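You operate a simulated robot arm through the tools that you are given. There is no shell and no other tool. Be economical: measure what you need, move in short steps, check, and stop when the job is done.

Carry out the task below with a simulated robot arm. There is one attempt and no reset: what you move stays moved.

JOB
Put the test bottle in the inside of the dark grey sink. Put two of the steel coils from the build bench top on the top of the fill bench. Take the guava silver can from the service bench before the right dispenser and put it on the top of the fill bench. Put two of the blue packets from the clear end of the low steel table on the small grey table. Take the green module on the clear end of the low steel table and put it away on the build bench top. Do these in any order. Set down upright: test bottle, steel coil, silver can.

The check looks at the end state, three seconds after you hand in, the way a careful person would. Anything else that was tipped, shoved, dropped, spilled or broken makes it a failure.

ROBOT AND FRAMES
A 6-joint arm with a two-finger gripper on a trunk, on a base that drives. Base frame: it is fixed to the floor where the robot stands at the start and does not move with it; the origin is under the middle of the robot, x ahead of it, y to its left, z up. Readings come in m, rad, newtons and seconds.
With the tool pointing down near the work surface it reaches from about 0.14 to 0.8 m from the robot's upright axis, wherever it stands. Its first joint turns from -2.897 to 2.897 rad. Places, roughly: blue packet [-5.25, -2.75, 0.75]; build bench top [0.9, 2.1, 0.8]; green module [-5.5, -2.75, 0.75]; inside of the dark grey sink [0.7, 0.4, 0.7]; silver can [-4, -0.5, 0.75]; small grey table [-7.7, -1, 0.7]; steel coil [0.5, 2.75, 1]; top of the fill bench [0.8, -0.6, 0.8]. Payload 2.45 kg.
Tool frame: the origin (TCP) lies between the finger pads and is the grasp point; the fingertips stand 0.026 m ahead of it; z points along the fingers, y is the line along which they close. Largest opening 0.096 m; the body of the gripper starts 0.069 m behind the TCP.
Orientation is that of the tool frame in the base frame, as a unit quaternion [x, y, z, w]. With the fingers straight down and closing along the base's y, the tool's x points along the base's -x, its y along +y and its z along -z.

CONTROLS
- The arm moves only by the tool nudge_tool. Its argument "increments" is a list of rows, each a list of 3 entries, a list of its own where there are three numbers: the turn, a rotation vector about the tool's x, y, z in rad, then the shift along the tool's x, y, z in m, then the opening in per cent of the stroke, from 0 (shut) to 100 (fully open). In form: [[[wx, wy, wz], [tx, ty, tz], jaw], ...]. A call has 1 to 10 rows; each row is the pose to reach, as a shift and turn from the pose commanded when the call began, along the tool's axes at that moment. A row lasts 0.2 s, in which the tool goes at most 0.05 m and 0.15 rad; a call with a longer step from one row to the next is refused whole, and so is a gripper value outside its range. Where a pose cannot be reached the arm comes as near as it can. A force on the tool above 40 N (or 10 N above the force at the start of the call, whichever is more), or a blocked arm, ends the call early, and 0.2 s more pass. Each finger halts on what it meets, pressing with about 41 N; the grip force reading is that of the motor and also rises with nothing between the fingers. The clock runs only during rows and for 0.2 s after the last one: add rows that repeat a pose to give the fingers time. The reply holds the time, the measured pose of the TCP, the force on the tool along the base axes, the opening and the grip force, in the units named above and with some noise, with the torque about the TCP (base axes, N m) and any sound that the robot's microphone picked up.
- Cameras (640 x 400 px; columns grow to the right, rows downward): "scene" is now at [0.0344, 0.1404, 1.1224]; the picture's right is [-0.03, -1.00, 0.00], its down [-0.37, 0.01, -0.93] and it looks along [0.93, -0.03, -0.37] (base axes); focal length 289 px, centre (320, 200). "wrist" rides on the gripper at [0.081, 0.003, -0.098] in the tool frame; the picture's right is [-0.04, 1.00, 0.00], its down [-0.73, -0.03, -0.68] and it looks along [-0.68, -0.03, 0.73] (tool axes); focal length 256 px, centre (320, 200).
- capture(camera): a new picture of that camera. No time passes.
- raise_lower(by): slides the trunk up (or, below 0, down) by that many m; the arm and the scene camera ride with it, the base frame stays. It gives what a move gives, with no picture.
- steer(legs): drives the robot by 1 to 6 legs, each [ahead, turn to the left] in m and rad, along the robot's own axes; the way and the turn of a leg run together, so that a leg with both is an arc; at most 1.5 m and 3.142 rad a leg. The arm and the cameras ride along, it lands a little off, and it stops where it bumps. It gives what a move gives.
- pan_tilt(pan, tilt): turns the head with the scene camera to pan (to the left, within 2.705 rad either way) and tilt (down, from -0.506 to 1.204), counted from straight ahead of the robot. It gives what a move gives.
- point_at(camera, pixels): for up to 12 pixels [column, row] of the newest picture of that camera ("zoom" is the newest enlarged one), the place [x, y, z] in the base frame of the surface seen there, good to about 0.003 m, but the place of the scene camera against the robot may be out by one fixed shift of up to 0.018 m in any direction. No time passes.
- enlarge(camera, box): a new picture of the part [left, top, right, bottom] of that camera's present view, enlarged. No time passes.
- close_job(): hands the job in; it is judged then, once.

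Keep the steps short. Do not move on a guess: measure, check each grasp and each placing, and mend mistakes. In all there are 138 turns and 150 pictures (those below and enlarged ones count). Leave the gripper open and the arm clear of the work at the hand-in unless told otherwise, and finish with a single line.

The tools are called after "Call:" as name(argument=value, ...) on one line, values as JSON. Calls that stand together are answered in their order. nudge_tool: Moves the arm, as the interface text tells. Its arguments: {"type":"object","properties":{"increments":{"type":"array"}},"required":["increments"]} The other tools are called the same way: raise_lower (by) slides the trunk up or down; steer (legs) drives the base; pan_tilt (pan, tilt) turns the head that bears the scene camera; capture (camera) takes a picture; point_at (camera, pixels) gives the place of the surface under pixels of a picture; enlarge (camera, box) takes an enlarged picture of a part of a camera's view; close_job () hands the job in.

At the start:

```text
time: 0.0
eef_pos: [0.3793, 0.1781, 0.9979]
tool_rot: [0.0, 1.0, 0.001, 0.003]
contact_force: [0.9, -0.3, -0.4]
torque: [0.04, -0.03, 0.02]
finger_gap: 0.0961
grasp_force: 0.0
trunk travel left (down, up): [-0.137, 0.013]
robot x, y, heading: [0.0016, 0.0005, -0.002]
head pan, tilt: [-0.031, 0.379]
```

scene: 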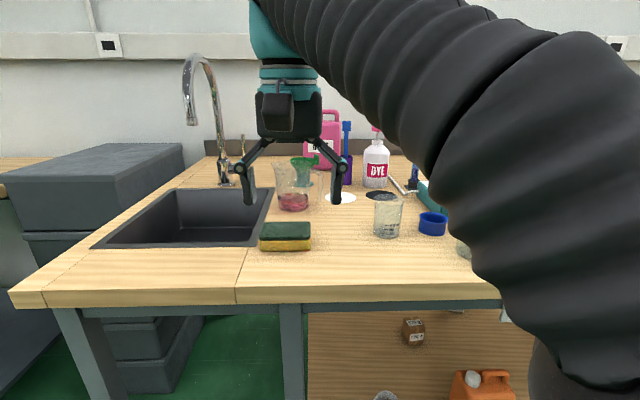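
wrist: 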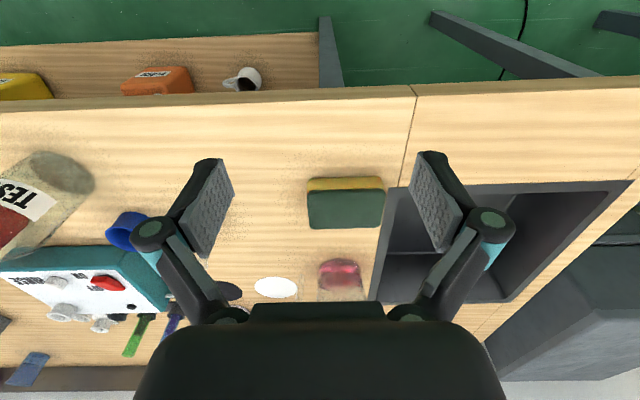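

I see the sink ahead-left, and at the wrist picture's left (30,200) a bottle labelled "TES…". I turn the head right to see the rest of the fill bench.

Call:
pan_tilt(pan=-0.7, tilt=0.5)

Call:
capture(camera="scene")

Call:
point_at(camera="wrist", pixels=[[30, 200], [70, 170], [10, 195], [345, 205], [340, 270], [130, 230], [450, 250], [300, 130], [150, 150], [600, 130], [560, 190], [390, 180]])

```text
time: 1.1
eef_pos: [0.3793, 0.1781, 0.9975]
tool_rot: [0.001, 1.0, 0.001, 0.003]
contact_force: [0.6, -0.5, -0.3]
torque: [0.0, 0.01, 0.0]
finger_gap: 0.096
grasp_force: 0.1
trunk travel left (down, up): [-0.137, 0.013]
robot x, y, heading: [-0.0027, -0.0007, -0.003]
head pan, tilt: [-0.7, 0.499]
```

```text
147 pictures are left
```

scene: 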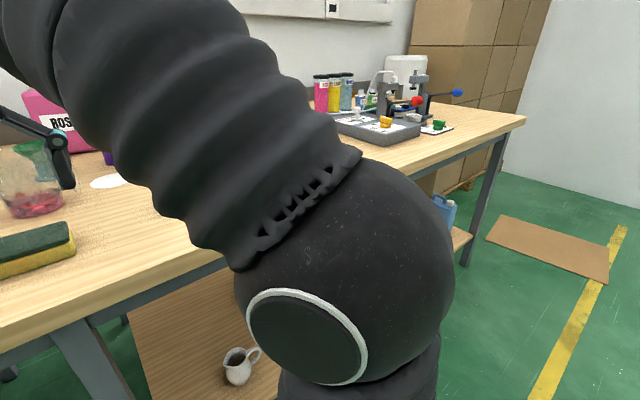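

```text
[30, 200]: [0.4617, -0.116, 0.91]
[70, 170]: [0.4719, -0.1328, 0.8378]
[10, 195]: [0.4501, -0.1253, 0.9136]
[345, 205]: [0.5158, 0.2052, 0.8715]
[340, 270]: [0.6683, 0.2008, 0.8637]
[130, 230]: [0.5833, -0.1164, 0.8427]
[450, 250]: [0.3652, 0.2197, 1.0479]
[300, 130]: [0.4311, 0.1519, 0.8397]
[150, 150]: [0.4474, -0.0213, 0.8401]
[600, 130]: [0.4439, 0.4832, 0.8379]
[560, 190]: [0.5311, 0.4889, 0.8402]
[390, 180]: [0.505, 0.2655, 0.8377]
```

The bench top is at z≈0.84, and the bottle label is around (0.46,-0.12,0.91). The arm blocks the head camera, so I raise the tool a little and shift it toward the bottle to see it with the wrist camera.

Call:
nudge_tool(increments=[[[0, 0, 0], [0, 0, -0.05], 100], [[0, 0, 0], [0.03, -0.04, -0.05], 100], [[0, 0, 0], [0.05, -0.08, -0.05], 100], [[0, 0, 0], [0.05, -0.12, -0.05], 100], [[0, 0, 0], [0.05, -0.16, -0.05], 100], [[0, 0, 0], [0.05, -0.2, -0.05], 100]])

Call:
capture(camera="wrist")

Call:
capture(camera="scene")

```text
time: 2.5
eef_pos: [0.3333, -0.0209, 0.9976]
tool_rot: [0.0, 1.0, 0.001, 0.006]
contact_force: [0.4, 0.5, -0.5]
torque: [-0.01, -0.01, -0.01]
finger_gap: 0.0962
grasp_force: 0.1
out of reach, approached as far as the arm can: row 1, 2, 3, 4, 5, 6
trunk travel left (down, up): [-0.137, 0.013]
robot x, y, heading: [0.0034, -0.003, 0.001]
head pan, tilt: [-0.7, 0.499]
```

```text
146 pictures are left
```

wrist: 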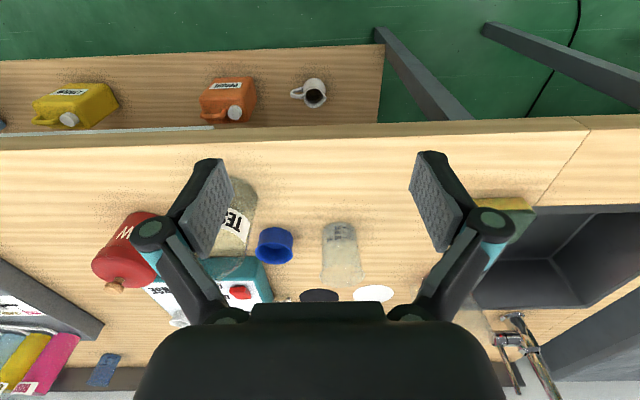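

```text
145 pictures are left
```

scene: 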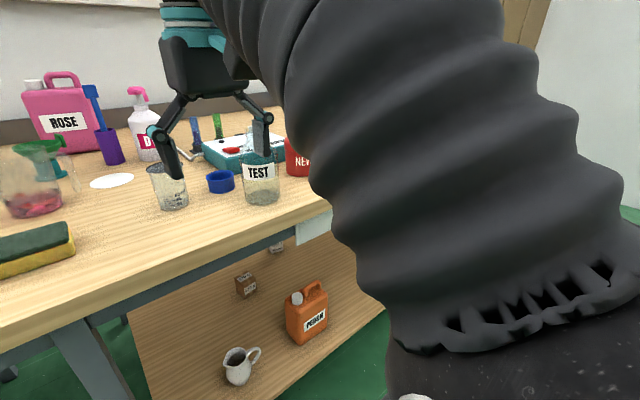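

The TEST vessel is at scene (262,180), beside a teal scale and a red can. I enlarge and measure it.

Call:
enlarge(camera="scene", box=[180, 110, 340, 210])

Call:
point_at(camera="wrist", pixels=[[233, 222], [250, 190], [235, 190], [240, 245], [255, 210], [270, 235], [125, 250], [215, 260], [340, 230], [345, 275], [500, 205], [560, 270]])

Call:
point_at(camera="scene", pixels=[[243, 165], [279, 165], [262, 160], [262, 172], [262, 204], [247, 195], [278, 195], [290, 160], [225, 192], [236, 150], [260, 215], [170, 170]])

```text
4.00 times, centred on (260, 160) of scene
```

zoom: 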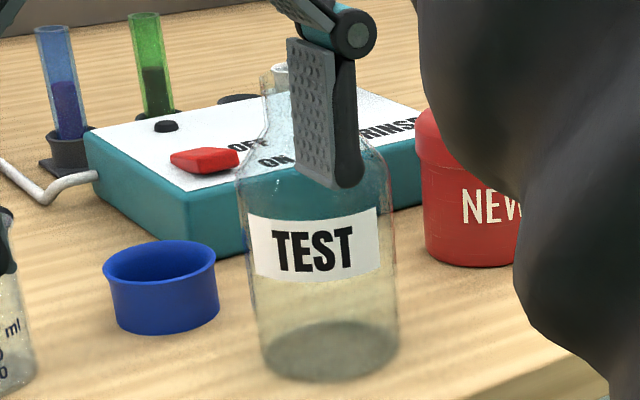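

```text
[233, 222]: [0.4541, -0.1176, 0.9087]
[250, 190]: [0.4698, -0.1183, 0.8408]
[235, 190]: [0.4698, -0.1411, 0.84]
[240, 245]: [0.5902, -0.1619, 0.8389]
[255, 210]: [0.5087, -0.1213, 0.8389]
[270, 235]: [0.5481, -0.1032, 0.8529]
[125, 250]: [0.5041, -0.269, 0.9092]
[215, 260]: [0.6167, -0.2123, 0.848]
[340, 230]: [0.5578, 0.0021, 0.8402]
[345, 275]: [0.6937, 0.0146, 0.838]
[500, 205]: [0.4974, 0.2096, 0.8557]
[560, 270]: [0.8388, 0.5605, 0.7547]
```

```text
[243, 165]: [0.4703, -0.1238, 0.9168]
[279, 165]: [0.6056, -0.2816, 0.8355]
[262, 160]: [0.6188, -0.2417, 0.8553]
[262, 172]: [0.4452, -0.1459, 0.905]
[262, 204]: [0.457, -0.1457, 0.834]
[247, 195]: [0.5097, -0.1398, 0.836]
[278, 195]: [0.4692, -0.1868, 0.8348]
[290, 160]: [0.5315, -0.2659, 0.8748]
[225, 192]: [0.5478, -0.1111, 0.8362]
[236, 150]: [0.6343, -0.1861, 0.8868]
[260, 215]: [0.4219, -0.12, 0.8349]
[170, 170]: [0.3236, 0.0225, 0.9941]
```

The bottle is tall with a clear neck; a finger hides its top. I move the tool 6 cm left (well clear of it) to see the neck.

Call:
nudge_tool(increments=[[[0, 0, 0], [0.02, 0.04, 0], 100], [[0, 0, 0], [0.04, 0.07, 0], 100]])

Call:
enlarge(camera="scene", box=[180, 110, 340, 210])

Call:
enlarge(camera="wrist", box=[60, 150, 220, 250])

```text
time: 3.0
eef_pos: [0.2947, 0.0468, 0.991]
tool_rot: [-0.001, 1.0, 0.002, 0.005]
contact_force: [0.4, 0.2, -0.4]
torque: [0.02, 0.03, 0.01]
finger_gap: 0.0962
grasp_force: 0.1
out of reach, approached as far as the arm can: row 1, 2
trunk travel left (down, up): [-0.137, 0.013]
robot x, y, heading: [-0.0016, 0.0005, -0.001]
head pan, tilt: [-0.7, 0.499]
```

```text
4.00 times, centred on (260, 160) of scene
```

zoom: 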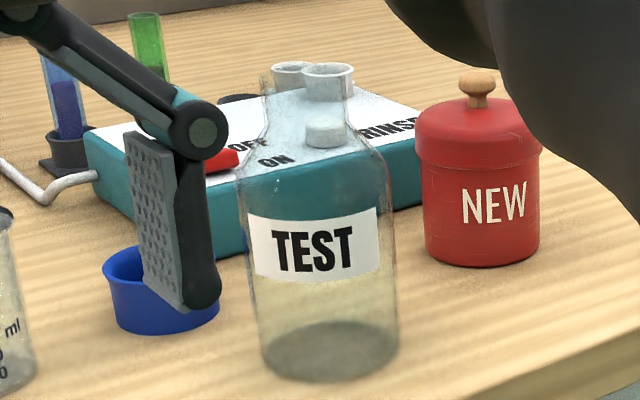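

```text
4.00 times, centred on (140, 200) of wrist
```

zoom: 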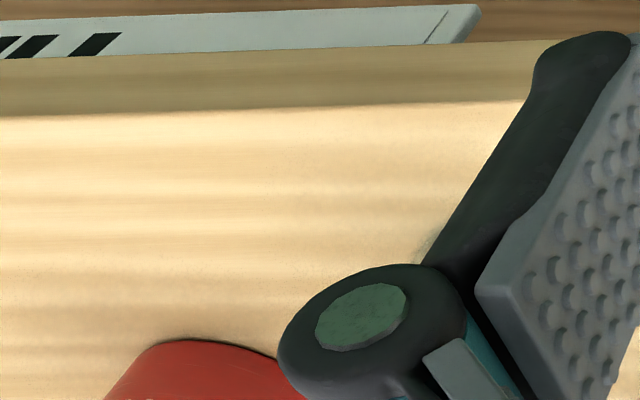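

The bottle body is about 7.3 cm wide with a short neck ending near z≈0.985. I shift the tool in front of it (y≈-0.145, x≈0.30) to measure it with the wrist camera.

Call:
nudge_tool(increments=[[[0, 0, 0], [0, -0.04, 0.03], 100], [[0, 0, 0], [0, -0.08, 0.06], 100], [[0, 0, 0], [0, -0.12, 0.06], 100], [[0, 0, 0], [0, -0.16, 0.06], 100], [[0, 0, 0], [0, -0.19, 0.06], 100]])

Call:
capture(camera="wrist")

```text
time: 4.2
eef_pos: [0.2971, -0.1427, 0.9305]
tool_rot: [0.0, 1.0, 0.001, 0.002]
contact_force: [0.5, 0.7, -0.2]
torque: [-0.03, -0.01, -0.01]
finger_gap: 0.0958
grasp_force: 0.1
trunk travel left (down, up): [-0.137, 0.013]
robot x, y, heading: [-0.0035, -0.0019, 0.002]
head pan, tilt: [-0.7, 0.499]
```

```text
141 pictures are left
```

wrist: 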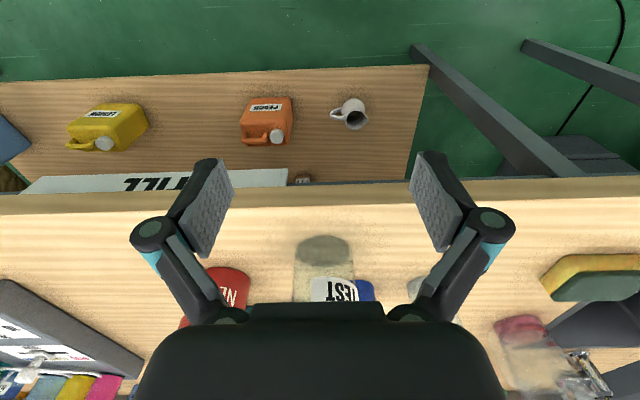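

The bottle base (323,248) is now nearly centred between the fingers. I measure label points and base edges.

Call:
point_at(camera="wrist", pixels=[[312, 290], [325, 290], [340, 290], [354, 290], [322, 236], [322, 248], [298, 250], [348, 250], [320, 262], [228, 285], [300, 205]])

Call:
enlarge(camera="wrist", box=[240, 210, 400, 310])

```text
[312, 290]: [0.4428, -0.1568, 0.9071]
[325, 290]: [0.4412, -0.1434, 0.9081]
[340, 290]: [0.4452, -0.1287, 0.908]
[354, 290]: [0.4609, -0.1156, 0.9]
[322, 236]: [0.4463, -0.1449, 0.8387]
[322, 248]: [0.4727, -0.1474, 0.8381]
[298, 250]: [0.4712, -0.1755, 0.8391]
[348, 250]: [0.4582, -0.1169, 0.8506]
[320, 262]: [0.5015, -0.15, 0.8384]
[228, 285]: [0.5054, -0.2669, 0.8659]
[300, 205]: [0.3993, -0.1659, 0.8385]
```

```text
4.00 times, centred on (320, 260) of wrist
```

zoom: 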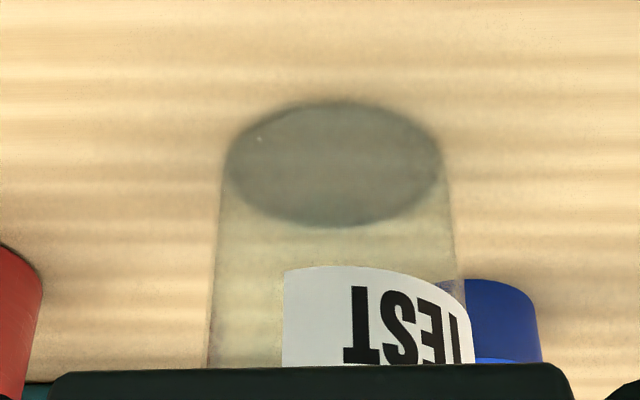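

Fitting a circle to the label gives the bottle centre at (0.476,-0.147), radius 0.035. I slide the tool forward horizontally, halfway first, aligned at y=-0.147, and check the palm height against the neck.

Call:
nudge_tool(increments=[[[0, 0, 0], [-0.04, -0.004, 0], 100], [[0, 0, 0], [-0.08, -0.004, 0], 100], [[0, 0, 0], [-0.1, -0.004, 0], 100]])

Call:
enlarge(camera="scene", box=[160, 60, 352, 180])

Call:
capture(camera="wrist")

```text
time: 5.0
eef_pos: [0.3975, -0.1461, 0.9289]
tool_rot: [0.0, 1.0, 0.001, 0.002]
contact_force: [-0.3, 0.2, 0.2]
torque: [0.02, -0.02, -0.01]
finger_gap: 0.0959
grasp_force: 0.0
trunk travel left (down, up): [-0.137, 0.013]
robot x, y, heading: [-0.0036, -0.0011, -0.004]
head pan, tilt: [-0.7, 0.499]
```

```text
3.33 times, centred on (256, 120) of scene
```

zoom: 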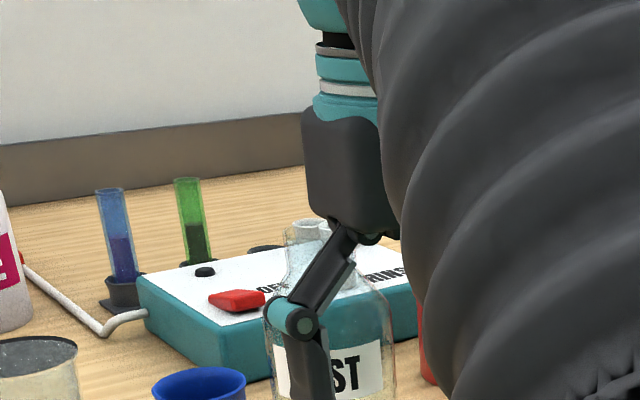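

```text
138 pictures are left
```

wrist: 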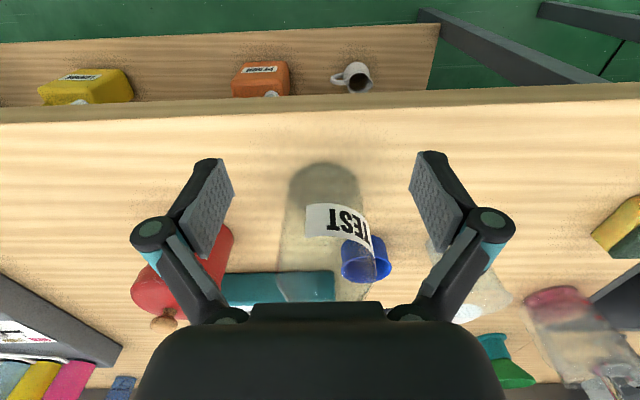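

The palm bottom (z≈0.998) is about 1 cm above the neck top and the fingers straddle the bottle. I slide the remaining 7.9 cm, then look.

Call:
nudge_tool(increments=[[[0, 0, 0], [-0.03, -0.001, -0.002], 100], [[0, 0, 0], [-0.06, -0.001, -0.002], 100], [[0, 0, 0], [-0.079, -0.001, -0.002], 100]])

Call:
capture(camera="wrist")

```text
time: 5.8
eef_pos: [0.4771, -0.1479, 0.9326]
tool_rot: [0.0, 1.0, 0.0, 0.003]
contact_force: [-0.9, -0.6, -0.3]
torque: [0.0, -0.03, 0.0]
finger_gap: 0.0962
grasp_force: 0.0
trunk travel left (down, up): [-0.137, 0.013]
robot x, y, heading: [-0.0039, 0.0004, -0.003]
head pan, tilt: [-0.7, 0.499]
```

```text
137 pictures are left
```

wrist: 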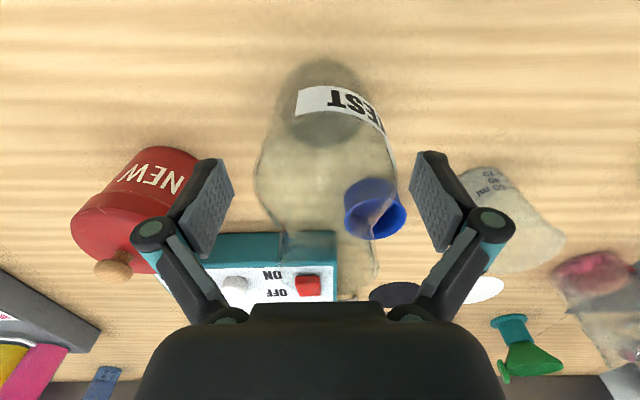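

Aligned with no contact. I lower 4 mm and close.

Call:
nudge_tool(increments=[[[0, 0, 0], [0, 0, 0.005], 100], [[0, 0, 0], [0, 0, 0.005], 60], [[0, 0, 0], [0, 0, 0.005], 50], [[0, 0, 0], [0, 0, 0.005], 50]])

```text
time: 6.8
eef_pos: [0.4777, -0.1472, 0.9281]
tool_rot: [0.0, 1.0, 0.001, 0.002]
contact_force: [-0.1, 2.0, 5.1]
torque: [0.09, -0.02, 0.04]
finger_gap: 0.0707
grasp_force: 40.9
trunk travel left (down, up): [-0.137, 0.013]
robot x, y, heading: [-0.0041, 0.0002, 0.001]
head pan, tilt: [-0.7, 0.499]
```

Gripped at 0.071 m. I lift straight up.

Call:
nudge_tool(increments=[[[0, 0, 0], [0, 0, -0.02], 50], [[0, 0, 0], [0, 0, -0.045], 50], [[0, 0, 0], [0, 0, -0.06], 50]])

Call:
pan_tilt(pan=0.3, tilt=0.5)

Call:
capture(camera="wrist")

Call:
capture(camera="scene")

```text
time: 7.7
eef_pos: [0.4765, -0.147, 0.9864]
tool_rot: [0.0, 1.0, 0.001, 0.004]
contact_force: [-0.1, 0.3, -0.4]
torque: [-0.02, -0.01, -0.03]
finger_gap: 0.0709
grasp_force: 40.6
trunk travel left (down, up): [-0.137, 0.013]
robot x, y, heading: [0.002, -0.0019, 0.0]
head pan, tilt: [-0.7, 0.499]
```

```text
time: 8.9
eef_pos: [0.476, -0.1457, 0.9856]
tool_rot: [0.001, 1.0, 0.001, 0.004]
contact_force: [-0.7, 0.0, -0.8]
torque: [0.0, -0.01, 0.0]
finger_gap: 0.0705
grasp_force: 41.3
trunk travel left (down, up): [-0.137, 0.013]
robot x, y, heading: [-0.001, 0.003, -0.001]
head pan, tilt: [0.3, 0.499]
```

```text
136 pictures are left
```

wrist: 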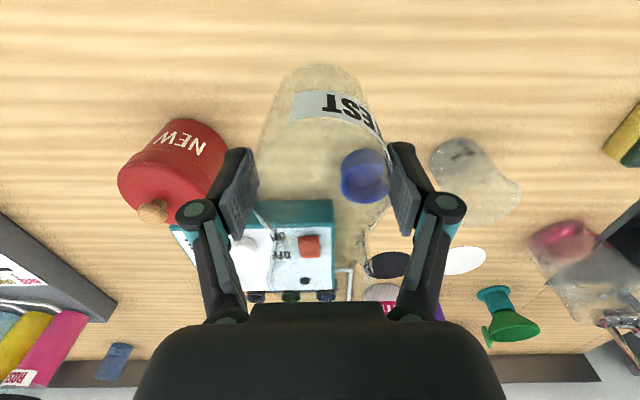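

```text
135 pictures are left
```

scene: 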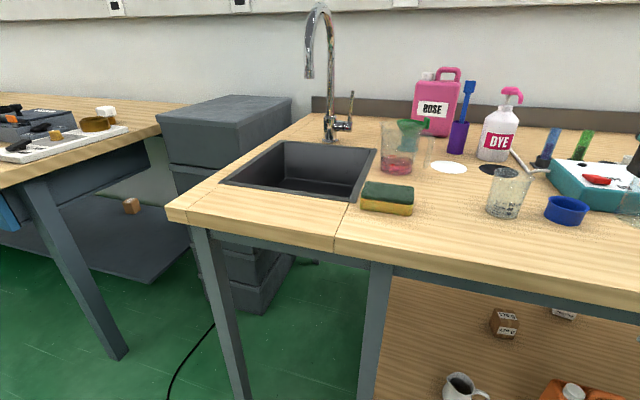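

The bottle is lifted (bottom ≈0.90). Sink is clear in the scene at (300,165). I measure sink rim, floor and the tap.

Call:
point_at(camera="scene", pixels=[[222, 182], [350, 200], [290, 141], [374, 151], [300, 180], [320, 172], [290, 168], [340, 185], [310, 74], [385, 190], [390, 165], [330, 140]])

```text
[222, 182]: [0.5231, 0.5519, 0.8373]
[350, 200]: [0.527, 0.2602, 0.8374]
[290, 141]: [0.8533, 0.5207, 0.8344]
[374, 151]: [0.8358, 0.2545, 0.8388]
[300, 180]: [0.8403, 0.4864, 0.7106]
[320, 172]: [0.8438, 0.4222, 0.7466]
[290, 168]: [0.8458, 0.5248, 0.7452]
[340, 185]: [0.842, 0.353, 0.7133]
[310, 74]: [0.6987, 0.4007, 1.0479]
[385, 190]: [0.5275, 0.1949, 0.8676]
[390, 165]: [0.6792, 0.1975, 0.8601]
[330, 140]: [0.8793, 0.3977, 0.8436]
```

Sink: x 0.53–0.84, y 0.26–0.55, floor ~0.70; spout tip at (0.70,0.40,1.05). I carry the bottle back toward the bench edge and then left.

Call:
nudge_tool(increments=[[[0, 0, 0], [0.04, 0, 0], 50], [[0, 0, 0], [0.08, 0.02, 0], 50], [[0, 0, 0], [0.09, 0.068, 0], 50], [[0, 0, 0], [0.09, 0.116, 0], 50], [[0, 0, 0], [0.09, 0.164, 0], 50], [[0, 0, 0], [0.09, 0.212, 0], 50], [[0, 0, 0], [0.09, 0.26, 0], 50], [[0, 0, 0], [0.09, 0.308, 0], 50], [[0, 0, 0], [0.09, 0.356, 0], 50], [[0, 0, 0], [0.09, 0.404, 0], 50]])

```text
time: 11.1
eef_pos: [0.3875, 0.256, 0.9881]
tool_rot: [0.0, 1.0, 0.002, 0.003]
contact_force: [0.2, -1.2, -0.2]
torque: [0.05, -0.02, -0.01]
finger_gap: 0.0708
grasp_force: 41.1
trunk travel left (down, up): [-0.137, 0.013]
robot x, y, heading: [-0.0013, 0.0005, 0.0]
head pan, tilt: [0.3, 0.499]
```

Holding well. Next to (0.605, 0.40) over the sink at the same height.

Call:
nudge_tool(increments=[[[0, 0, 0], [-0.01, 0.046, 0], 50], [[0, 0, 0], [-0.03, 0.09, 0], 50], [[0, 0, 0], [-0.06, 0.125, 0], 50], [[0, 0, 0], [-0.1, 0.144, 0], 50], [[0, 0, 0], [-0.14, 0.144, 0], 50], [[0, 0, 0], [-0.18, 0.144, 0], 50], [[0, 0, 0], [-0.217, 0.144, 0], 50]])

Call:
capture(camera="wrist")

Call:
capture(camera="scene")

```text
time: 12.8
eef_pos: [0.5249, 0.358, 0.916]
tool_rot: [-0.001, 1.0, 0.005, 0.007]
contact_force: [6.4, -2.6, 20.5]
torque: [-0.47, -0.71, 0.06]
finger_gap: 0.0704
grasp_force: 41.0
out of reach, approached as far as the arm can: row 1, 2, 3, 4, 5, 6, 7
trunk travel left (down, up): [-0.137, 0.013]
robot x, y, heading: [0.0035, 0.0017, -0.0]
head pan, tilt: [0.3, 0.499]
stopped in row 7: the force on the tool passed its limit at 51 N (the readings are from after the stop); the commanded pose is now the measured one
```

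```text
134 pictures are left
```

wrist: 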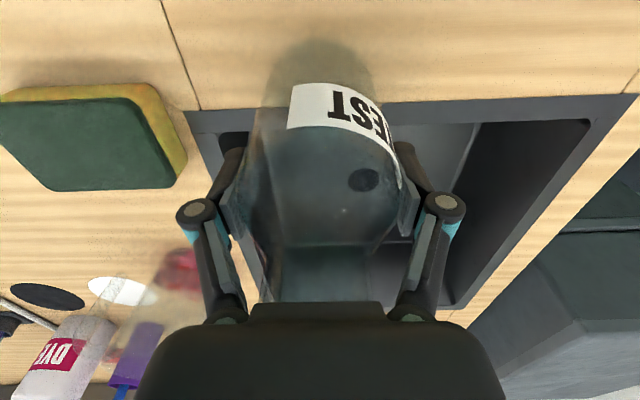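

```text
133 pictures are left
```

scene: 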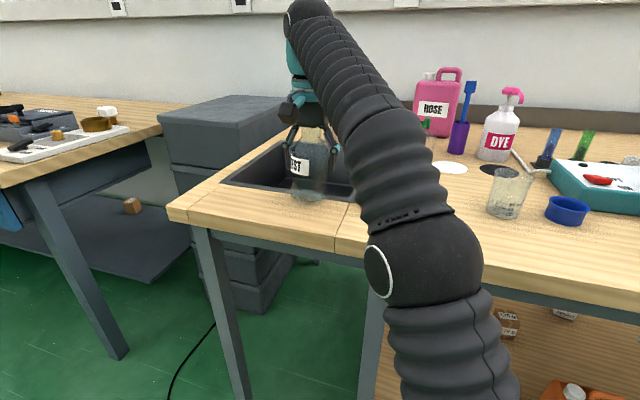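

The reach limit made the arm sag and the bottle touched the sink's front edge (z 0.916). I raise the trunk the last bit, then pull up and back.

Call:
raise_lower(by=0.012)

Call:
nudge_tool(increments=[[[0, 0, 0], [0.005, 0, -0.015], 50], [[0, 0, 0], [0.03, -0.01, -0.04], 50], [[0, 0, 0], [0.06, -0.02, -0.06], 50]])

Call:
capture(camera="wrist")

Call:
capture(camera="scene")

```text
time: 13.3
eef_pos: [0.5242, 0.361, 0.9258]
tool_rot: [-0.003, 1.0, 0.005, 0.004]
contact_force: [0.2, 0.6, -0.9]
torque: [-0.01, 0.0, 0.0]
finger_gap: 0.0702
grasp_force: 41.1
trunk travel left (down, up): [-0.15, 0.001]
robot x, y, heading: [-0.0044, 0.0028, 0.006]
head pan, tilt: [0.3, 0.499]
```

```text
time: 14.2
eef_pos: [0.458, 0.3337, 0.97]
tool_rot: [-0.003, 1.0, 0.005, 0.006]
contact_force: [0.5, 0.6, -2.2]
torque: [-0.07, 0.04, -0.02]
finger_gap: 0.0701
grasp_force: 40.7
out of reach, approached as far as the arm can: row 1, 2, 3
trunk travel left (down, up): [-0.15, 0.001]
robot x, y, heading: [0.0008, -0.0012, 0.004]
head pan, tilt: [0.3, 0.499]
```

```text
132 pictures are left
```

wrist: 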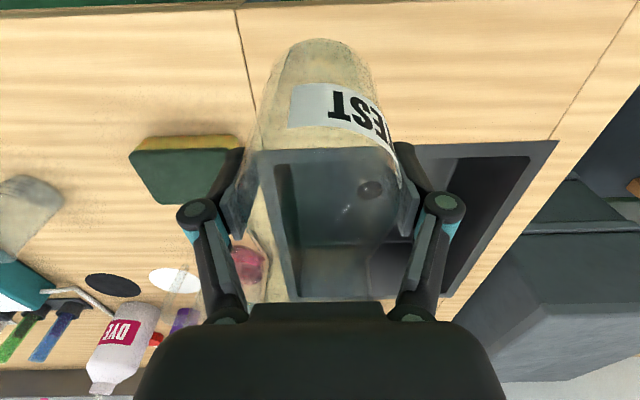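

```text
131 pictures are left
```

scene: 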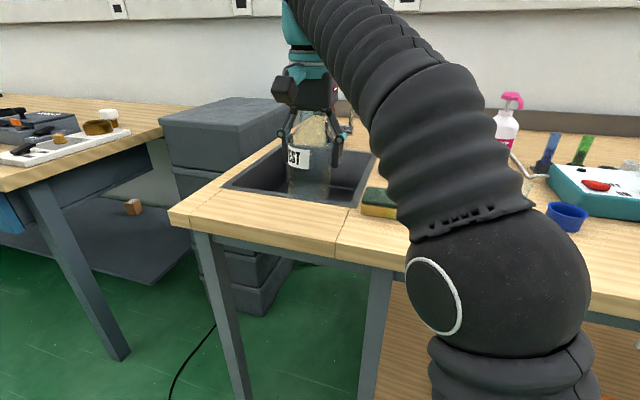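

Bottle still properly held; the z limit drops with reach, so I need the base nearer. I retract the arm to x≈0.30 first.

Call:
nudge_tool(increments=[[[0, 0, 0], [0.04, 0, -0.01], 50], [[0, 0, 0], [0.08, -0.02, -0.015], 50], [[0, 0, 0], [0.12, -0.05, -0.02], 50], [[0, 0, 0], [0.155, -0.08, -0.02], 50], [[0, 0, 0], [0.155, -0.12, -0.02], 50]])

Call:
pan_tilt(pan=0.5, tilt=0.9)

Call:
capture(camera="scene")

```text
refused: row 3 steps farther than a row can; nothing moved
```

```text
time: 15.0
eef_pos: [0.4572, 0.3338, 0.9729]
tool_rot: [-0.003, 1.0, 0.006, 0.006]
contact_force: [0.0, -0.5, -0.4]
torque: [0.01, -0.04, 0.0]
finger_gap: 0.0703
grasp_force: 41.0
trunk travel left (down, up): [-0.15, 0.001]
robot x, y, heading: [-0.0002, -0.0006, 0.005]
head pan, tilt: [0.499, 0.901]
```

```text
130 pictures are left
```

scene: 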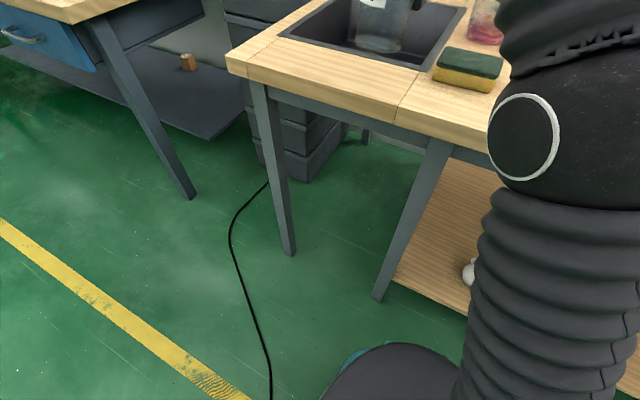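

Row 3 was too long; nothing moved. I measure the bench edge, legs, cable and my base rim for driving.

Call:
point_at(camera="scene", pixels=[[228, 68], [395, 125], [290, 250], [378, 298], [345, 362], [365, 350], [255, 330], [270, 390], [235, 240], [400, 280], [190, 195], [470, 270]])

Call:
nudge_tool(increments=[[[0, 0, 0], [0.04, 0, -0.01], 50], [[0, 0, 0], [0.08, -0.02, -0.015], 50], [[0, 0, 0], [0.115, -0.05, -0.018], 50], [[0, 0, 0], [0.145, -0.08, -0.018], 50], [[0, 0, 0], [0.155, -0.12, -0.018], 50]])

```text
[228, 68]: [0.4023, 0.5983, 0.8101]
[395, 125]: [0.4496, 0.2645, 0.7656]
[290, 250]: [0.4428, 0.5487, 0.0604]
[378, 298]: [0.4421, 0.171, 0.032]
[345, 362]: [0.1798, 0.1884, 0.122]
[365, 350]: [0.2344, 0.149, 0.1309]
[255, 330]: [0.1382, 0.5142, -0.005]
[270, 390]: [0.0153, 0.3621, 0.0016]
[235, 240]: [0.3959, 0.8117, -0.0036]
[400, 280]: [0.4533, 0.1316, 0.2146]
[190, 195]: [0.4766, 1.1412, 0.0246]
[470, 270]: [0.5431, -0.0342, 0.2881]
```

```text
time: 16.2
eef_pos: [0.3061, 0.2129, 0.9862]
tool_rot: [-0.004, 1.0, 0.004, 0.004]
contact_force: [0.9, 0.6, -2.2]
torque: [-0.07, 0.06, 0.01]
finger_gap: 0.07
grasp_force: 40.7
trunk travel left (down, up): [-0.15, 0.001]
robot x, y, heading: [0.0001, -0.0023, 0.006]
head pan, tilt: [0.499, 0.901]
```

Bench edge is x≈0.40, legs at x≈0.44, base radius ≈0.27. Driving 0.12 m straight ahead is safe and brings the sink within reach with enough height.

Call:
steer(legs=[[0.12, 0]])

Call:
pan_tilt(pan=0.5, tilt=0.6)

Call:
capture(camera="scene")

Call:
capture(camera="wrist")

```text
time: 17.5
eef_pos: [0.4252, 0.2132, 0.9856]
tool_rot: [-0.003, 1.0, 0.005, 0.004]
contact_force: [-0.1, 0.4, -1.3]
torque: [0.05, 0.0, 0.0]
finger_gap: 0.0702
grasp_force: 40.9
trunk travel left (down, up): [-0.15, 0.001]
robot x, y, heading: [0.1232, -0.0007, 0.002]
head pan, tilt: [0.499, 0.901]
```

```text
time: 18.3
eef_pos: [0.4251, 0.2139, 0.9865]
tool_rot: [-0.003, 1.0, 0.004, 0.006]
contact_force: [-0.6, 0.3, -1.6]
torque: [-0.01, -0.03, -0.01]
finger_gap: 0.0703
grasp_force: 41.1
trunk travel left (down, up): [-0.15, 0.001]
robot x, y, heading: [0.1219, -0.0019, 0.002]
head pan, tilt: [0.499, 0.6]
```

```text
129 pictures are left
```

scene: 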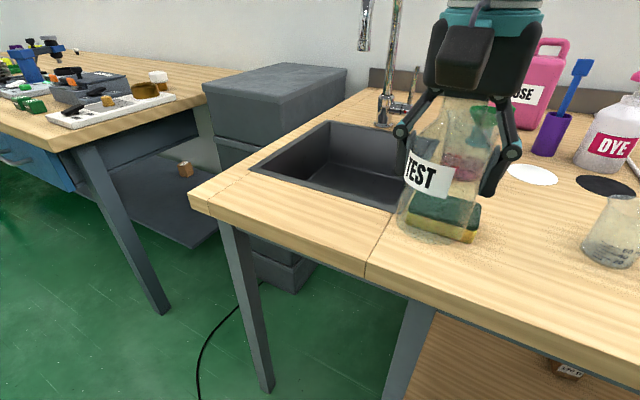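

```text
128 pictures are left
```

wrist: 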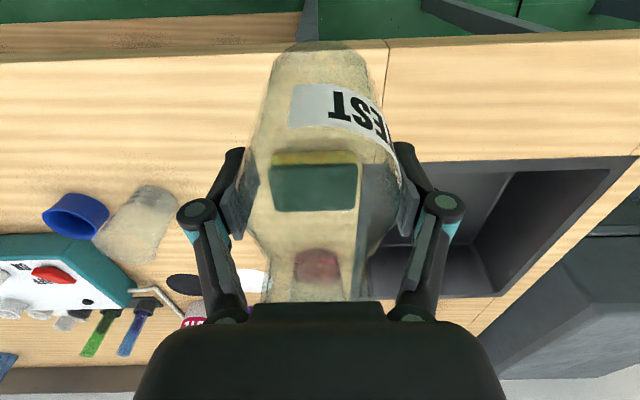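

Good. I move left to y≈0.375, still at x≈0.425, then forward to x≈0.53, and check height; I also measure the sink floor.

Call:
point_at(camera="scene", pixels=[[350, 180], [370, 190], [345, 165], [250, 168], [330, 122], [390, 208]])

Call:
nudge_tool(increments=[[[0, 0, 0], [0, 0.045, 0], 50], [[0, 0, 0], [0, 0.09, 0], 50], [[0, 0, 0], [0, 0.13, 0], 50], [[0, 0, 0], [-0.01, 0.16, 0.004], 50], [[0, 0, 0], [-0.05, 0.16, 0.008], 50], [[0, 0, 0], [-0.09, 0.16, 0.012], 50]])

```text
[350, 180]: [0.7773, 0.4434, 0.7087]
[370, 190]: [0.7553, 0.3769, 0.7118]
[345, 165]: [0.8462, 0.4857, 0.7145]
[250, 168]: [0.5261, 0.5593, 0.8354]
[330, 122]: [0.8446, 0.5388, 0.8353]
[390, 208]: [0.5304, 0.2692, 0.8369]
```

```text
time: 19.7
eef_pos: [0.5109, 0.3751, 0.9755]
tool_rot: [-0.003, 1.0, 0.005, 0.005]
contact_force: [-0.7, 0.5, 0.0]
torque: [0.04, -0.06, -0.01]
finger_gap: 0.0704
grasp_force: 40.8
trunk travel left (down, up): [-0.15, 0.001]
robot x, y, heading: [0.1204, 0.0008, 0.004]
head pan, tilt: [0.499, 0.6]
```

Sink floor is z≈0.713, so the final TCP is ≈0.80. I go on to x≈0.60, z≈0.955.

Call:
nudge_tool(increments=[[[0, 0, 0], [-0.03, 0.0, 0.007], 50], [[0, 0, 0], [-0.06, 0.0, 0.015], 50], [[0, 0, 0], [-0.085, 0.0, 0.022], 50]])

Call:
capture(camera="scene")

Call:
capture(camera="wrist")

```text
time: 20.5
eef_pos: [0.5956, 0.3734, 0.9494]
tool_rot: [-0.004, 1.0, 0.005, 0.007]
contact_force: [-1.0, -0.4, 0.1]
torque: [0.01, 0.0, -0.01]
finger_gap: 0.07
grasp_force: 40.7
out of reach, approached as far as the arm can: row 2, 3
trunk travel left (down, up): [-0.15, 0.001]
robot x, y, heading: [0.1218, 0.0007, 0.006]
head pan, tilt: [0.499, 0.6]
```

```text
127 pictures are left
```

scene: 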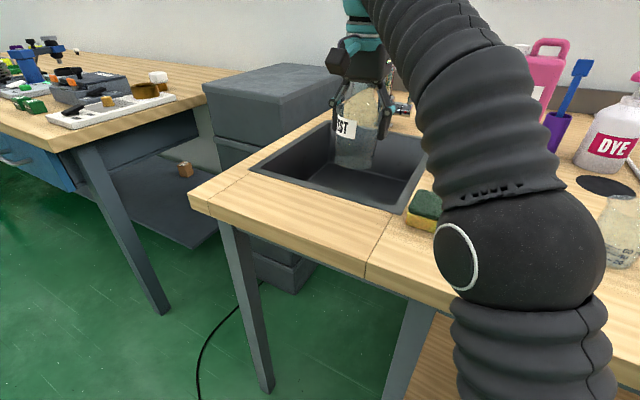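

```text
126 pictures are left
```

wrist: 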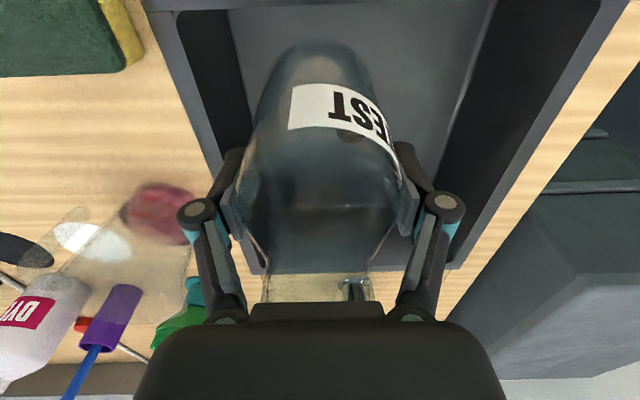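

The bottle is inside the sink outline. I descend to TCP≈0.815, easing a bit left.

Call:
nudge_tool(increments=[[[0, 0, 0], [0, 0.005, 0.035], 50], [[0, 0, 0], [0, 0.015, 0.07], 50], [[0, 0, 0], [0, 0.015, 0.105], 50], [[0, 0, 0], [0, 0.015, 0.13], 50]])

Call:
nudge_tool(increments=[[[0, 0, 0], [0, 0, 0.006], 50], [[0, 0, 0], [0, 0, 0.011], 50], [[0, 0, 0], [0, 0, 0.014], 50]])

Call:
capture(camera="scene")

Call:
capture(camera="wrist")

```text
time: 21.5
eef_pos: [0.598, 0.3907, 0.8174]
tool_rot: [-0.004, 1.0, 0.004, 0.005]
contact_force: [0.1, -0.3, -1.1]
torque: [0.02, 0.0, -0.01]
finger_gap: 0.0698
grasp_force: 40.9
trunk travel left (down, up): [-0.15, 0.001]
robot x, y, heading: [0.1227, 0.003, -0.0]
head pan, tilt: [0.499, 0.6]
```

```text
time: 22.3
eef_pos: [0.5974, 0.3908, 0.804]
tool_rot: [-0.003, 1.0, 0.004, 0.005]
contact_force: [0.7, 0.1, -1.0]
torque: [-0.01, -0.01, -0.02]
finger_gap: 0.07
grasp_force: 40.7
trunk travel left (down, up): [-0.15, 0.001]
robot x, y, heading: [0.123, -0.0044, 0.008]
head pan, tilt: [0.499, 0.6]
```

```text
125 pictures are left
```

scene: 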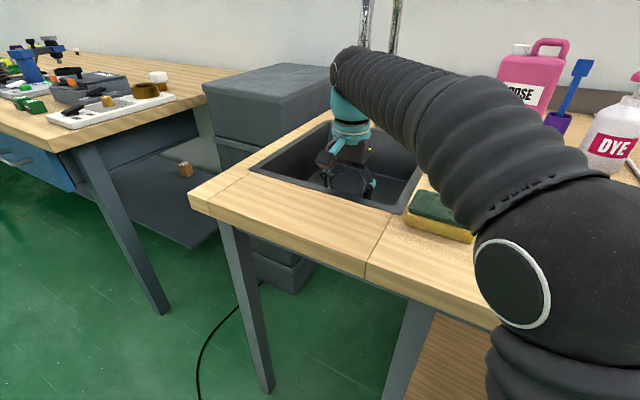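

```text
124 pictures are left
```

wrist: 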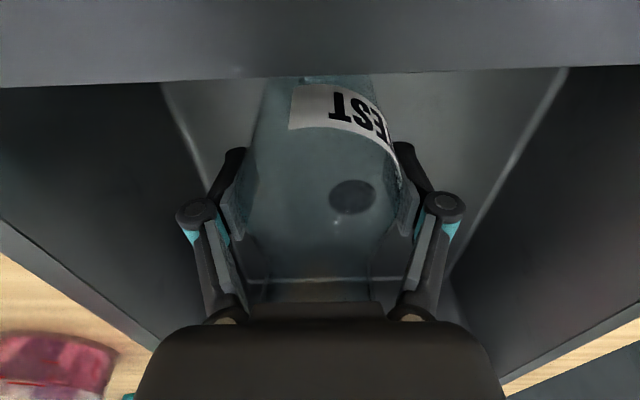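

No contact yet. I lower in small steps of 3 mm until touch.

Call:
nudge_tool(increments=[[[0, 0, 0], [0, 0, 0.003], 50], [[0, 0, 0], [0, 0, 0.006], 50], [[0, 0, 0], [0, 0, 0.008], 50]])

```text
time: 23.1
eef_pos: [0.5979, 0.3887, 0.7966]
tool_rot: [-0.003, 1.0, 0.004, 0.005]
contact_force: [0.2, -0.2, -0.7]
torque: [0.01, -0.03, -0.05]
finger_gap: 0.0702
grasp_force: 40.9
trunk travel left (down, up): [-0.15, 0.001]
robot x, y, heading: [0.1188, 0.0003, 0.005]
head pan, tilt: [0.499, 0.6]
```

Call:
nudge_tool(increments=[[[0, 0, 0], [0, 0, 0.003], 50], [[0, 0, 0], [0, 0, 0.006], 50], [[0, 0, 0], [0, 0, 0.008], 50]])

```text
time: 23.9
eef_pos: [0.5969, 0.3902, 0.7921]
tool_rot: [-0.004, 1.0, 0.007, 0.008]
contact_force: [5.1, 0.7, 25.3]
torque: [-0.05, -0.72, 0.01]
finger_gap: 0.0701
grasp_force: 41.1
trunk travel left (down, up): [-0.15, 0.001]
robot x, y, heading: [0.1199, -0.0006, 0.007]
head pan, tilt: [0.499, 0.6]
```

It has touched the floor (25 N). I ease up 2 mm and open.

Call:
nudge_tool(increments=[[[0, 0, 0], [0, 0, -0.003], 50], [[0, 0, 0], [0, 0, -0.003], 70], [[0, 0, 0], [0, 0, -0.003], 85], [[0, 0, 0], [0, 0, -0.003], 100]])

Call:
capture(camera="wrist")

```text
time: 24.9
eef_pos: [0.5971, 0.3904, 0.7922]
tool_rot: [-0.004, 1.0, 0.005, 0.005]
contact_force: [-2.4, 1.2, 10.5]
torque: [-0.03, 0.01, 0.02]
finger_gap: 0.096
grasp_force: 0.0
trunk travel left (down, up): [-0.15, 0.001]
robot x, y, heading: [0.1193, 0.004, 0.001]
head pan, tilt: [0.499, 0.6]
```

```text
123 pictures are left
```

wrist: 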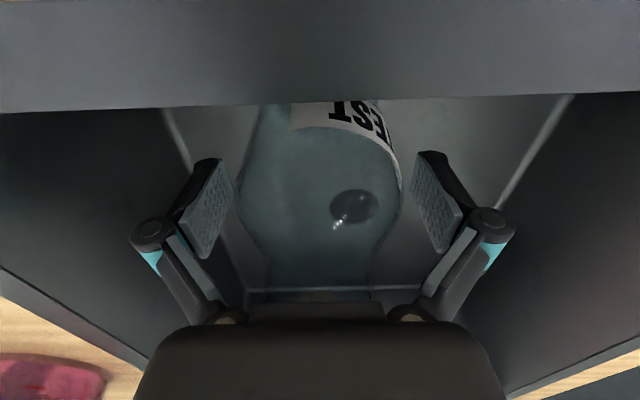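

The fingers are open; the remaining 10 N is likely the palm on the neck top. I rise straight up.

Call:
nudge_tool(increments=[[[0, 0, 0], [0, 0, -0.02], 100], [[0, 0, 0], [0, 0, -0.06], 100], [[0, 0, 0], [0, 0, -0.1], 100], [[0, 0, 0], [0, 0, -0.14], 100]])

Call:
capture(camera="wrist")

Call:
capture(camera="scene")

```text
time: 25.9
eef_pos: [0.5974, 0.3883, 0.9322]
tool_rot: [-0.003, 1.0, 0.004, 0.005]
contact_force: [-0.2, -0.7, 0.1]
torque: [-0.01, -0.04, 0.0]
finger_gap: 0.0958
grasp_force: 0.0
trunk travel left (down, up): [-0.15, 0.001]
robot x, y, heading: [0.1233, -0.0008, 0.005]
head pan, tilt: [0.499, 0.6]
```

```text
122 pictures are left
```

wrist: 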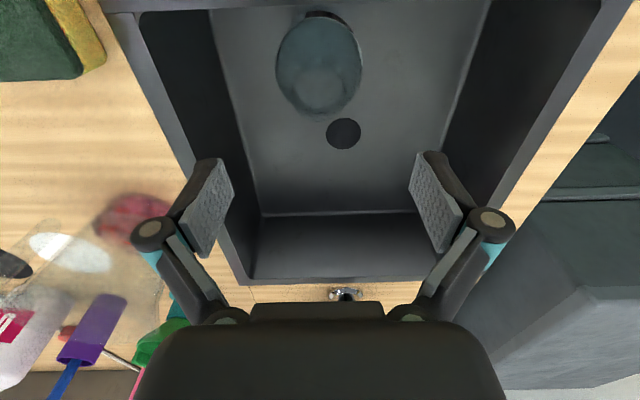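

```text
121 pictures are left
```

scene: 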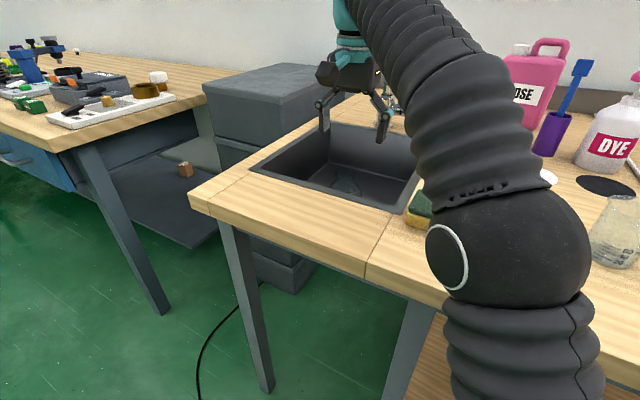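

I check the bottle closely for uprightness.

Call:
enlarge(camera="wrist", box=[240, 0, 400, 160])

Call:
enlarge(camera="scene", box=[240, 120, 440, 220])

```text
2.50 times, centred on (320, 80) of wrist
```

zoom: 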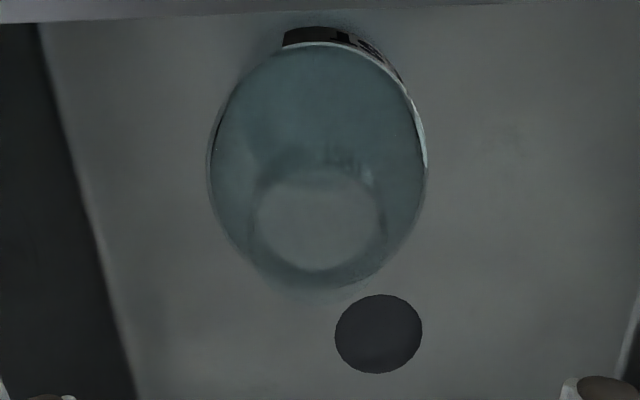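

```text
3.20 times, centred on (340, 170) of scene
```

zoom: 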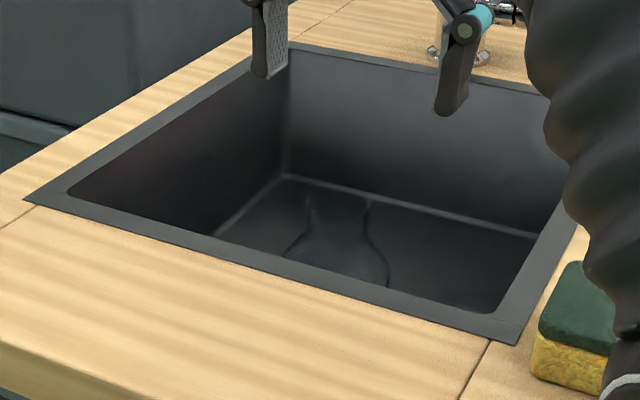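

The bottle stands upright in the sink. I retract the arm over clear space and back off the base, then look left toward the build bench.

Call:
nudge_tool(increments=[[[0, 0, 0], [0.045, -0.01, -0.005], 100], [[0, 0, 0], [0.09, -0.02, -0.02], 100], [[0, 0, 0], [0.13, -0.04, -0.03], 100], [[0, 0, 0], [0.17, -0.06, -0.04], 100], [[0, 0, 0], [0.19, -0.1, -0.05], 100]])

Call:
steer(legs=[[-0.4, 0]])

Call:
pan_tilt(pan=1.0, tilt=0.35)

Call:
capture(camera="scene")

```text
time: 27.1
eef_pos: [0.4059, 0.2863, 0.9765]
tool_rot: [-0.004, 1.0, 0.005, 0.004]
contact_force: [0.5, 0.8, 0.1]
torque: [-0.09, 0.06, -0.02]
finger_gap: 0.0959
grasp_force: 0.0
trunk travel left (down, up): [-0.15, 0.001]
robot x, y, heading: [0.1213, 0.0002, 0.003]
head pan, tilt: [0.499, 0.6]
```

```text
time: 29.5
eef_pos: [0.0155, 0.2854, 0.9769]
tool_rot: [-0.004, 1.0, 0.005, 0.005]
contact_force: [0.4, 0.0, -0.2]
torque: [0.02, 0.02, 0.0]
finger_gap: 0.0962
grasp_force: 0.0
trunk travel left (down, up): [-0.15, 0.001]
robot x, y, heading: [-0.2722, -0.0032, 0.0]
head pan, tilt: [0.499, 0.6]
```

```text
time: 30.4
eef_pos: [0.0153, 0.2854, 0.9776]
tool_rot: [-0.004, 1.0, 0.005, 0.005]
contact_force: [0.1, 0.1, -0.1]
torque: [0.0, 0.01, 0.02]
finger_gap: 0.096
grasp_force: 0.0
trunk travel left (down, up): [-0.15, 0.001]
robot x, y, heading: [-0.2691, -0.0013, 0.001]
head pan, tilt: [1.0, 0.351]
```

```text
118 pictures are left
```

scene: 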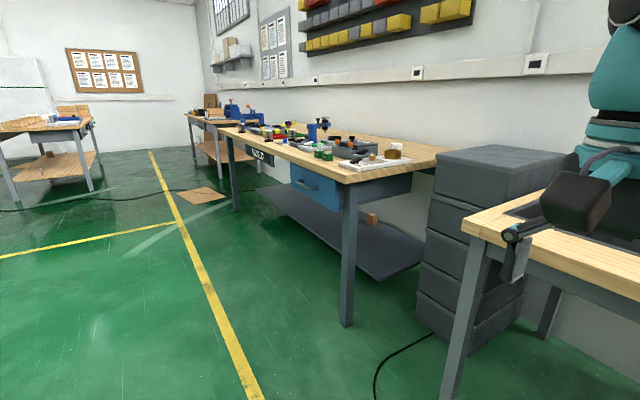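

Call:
enlarge(camera="scene", box=[220, 110, 440, 200])

Call:
point_at(camera="scene", pixels=[[345, 320], [345, 180], [350, 160], [240, 145], [500, 160], [440, 250], [375, 370], [235, 205], [400, 155], [205, 195], [300, 155], [260, 125]])

```text
2.91 times, centred on (330, 155) of scene
```

zoom: 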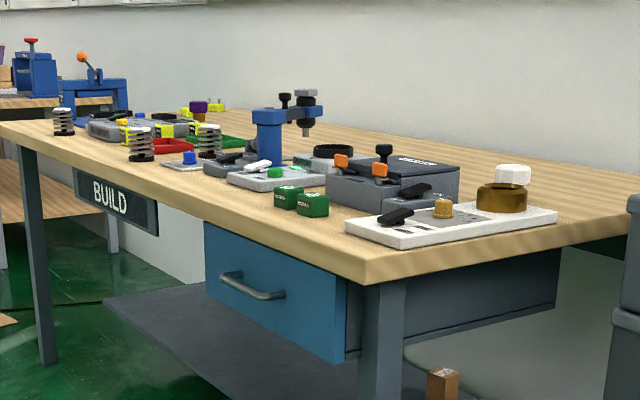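

```text
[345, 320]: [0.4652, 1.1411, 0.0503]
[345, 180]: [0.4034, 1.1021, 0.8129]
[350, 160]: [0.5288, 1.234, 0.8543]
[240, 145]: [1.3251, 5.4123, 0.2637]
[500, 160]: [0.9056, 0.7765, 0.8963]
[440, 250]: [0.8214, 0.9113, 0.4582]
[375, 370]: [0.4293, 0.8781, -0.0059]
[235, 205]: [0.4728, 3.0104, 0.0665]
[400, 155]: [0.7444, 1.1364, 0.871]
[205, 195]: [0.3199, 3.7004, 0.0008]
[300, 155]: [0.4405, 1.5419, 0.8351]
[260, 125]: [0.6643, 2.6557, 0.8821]
```

Three steel coils (springs) stand on the left part of the build bench, zoom (62,122), (140,143), (208,140). I drive: turn left, 2.4 m along the bench, turn back right.

Call:
steer(legs=[[0, 1.571], [1.2, 0], [1.2, 0], [0, -1.571]])

Call:
pan_tilt(pan=0.0, tilt=0.45)

Call:
capture(camera="scene")

```text
time: 49.9
eef_pos: [-0.0062, 2.6888, 0.9783]
tool_rot: [0.0, 1.0, 0.003, 0.006]
contact_force: [-0.9, 0.0, -0.4]
torque: [0.02, 0.01, -0.01]
finger_gap: 0.096
grasp_force: 0.0
trunk travel left (down, up): [-0.15, 0.001]
robot x, y, heading: [-0.2954, 2.4071, -0.007]
head pan, tilt: [1.0, 0.351]
```

```text
time: 51.2
eef_pos: [-0.007, 2.6879, 0.9777]
tool_rot: [0.001, 1.0, 0.004, 0.005]
contact_force: [0.5, 0.3, 0.5]
torque: [0.01, 0.01, -0.04]
finger_gap: 0.096
grasp_force: 0.2
trunk travel left (down, up): [-0.15, 0.001]
robot x, y, heading: [-0.2956, 2.4086, -0.002]
head pan, tilt: [0.0, 0.45]
```

```text
116 pictures are left
```

scene: 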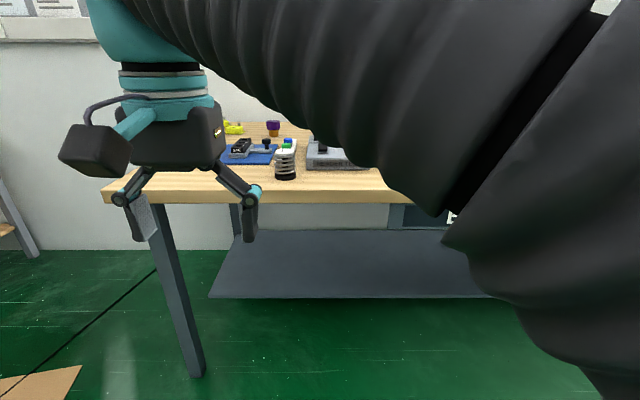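

One coil is visible at (286,160). I measure it; then look at it via enlarged view.

Call:
point_at(camera="scene", pixels=[[286, 178], [286, 165], [287, 146], [274, 165], [297, 165], [110, 190], [380, 195], [265, 158], [340, 160], [200, 360]])

Call:
enlarge(camera="scene", box=[220, 110, 380, 210])

Call:
capture(camera="wrist")

```text
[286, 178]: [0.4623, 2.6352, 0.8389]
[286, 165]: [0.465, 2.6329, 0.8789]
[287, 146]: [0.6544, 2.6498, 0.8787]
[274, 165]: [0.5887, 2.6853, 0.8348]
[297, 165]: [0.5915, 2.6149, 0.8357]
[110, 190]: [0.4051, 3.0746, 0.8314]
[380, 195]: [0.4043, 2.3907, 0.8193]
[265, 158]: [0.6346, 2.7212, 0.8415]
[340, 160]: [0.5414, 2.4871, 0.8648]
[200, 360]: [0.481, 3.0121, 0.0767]
```

```text
4.00 times, centred on (300, 160) of scene
```

zoom: 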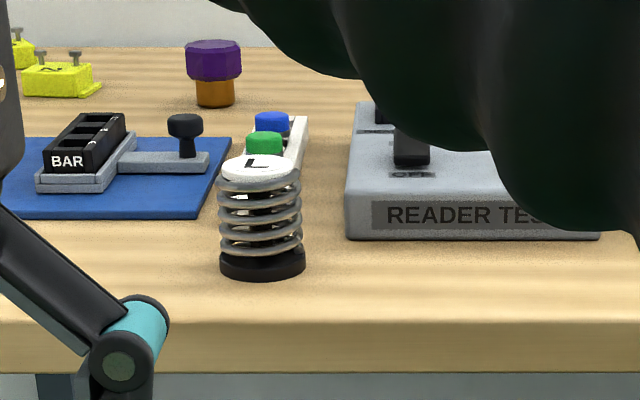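

```text
114 pictures are left
```

wrist: 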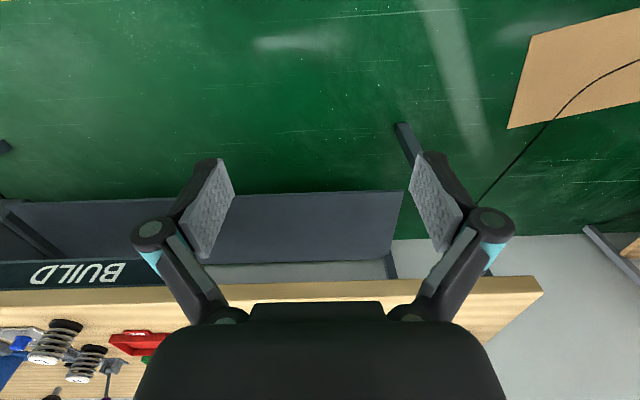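

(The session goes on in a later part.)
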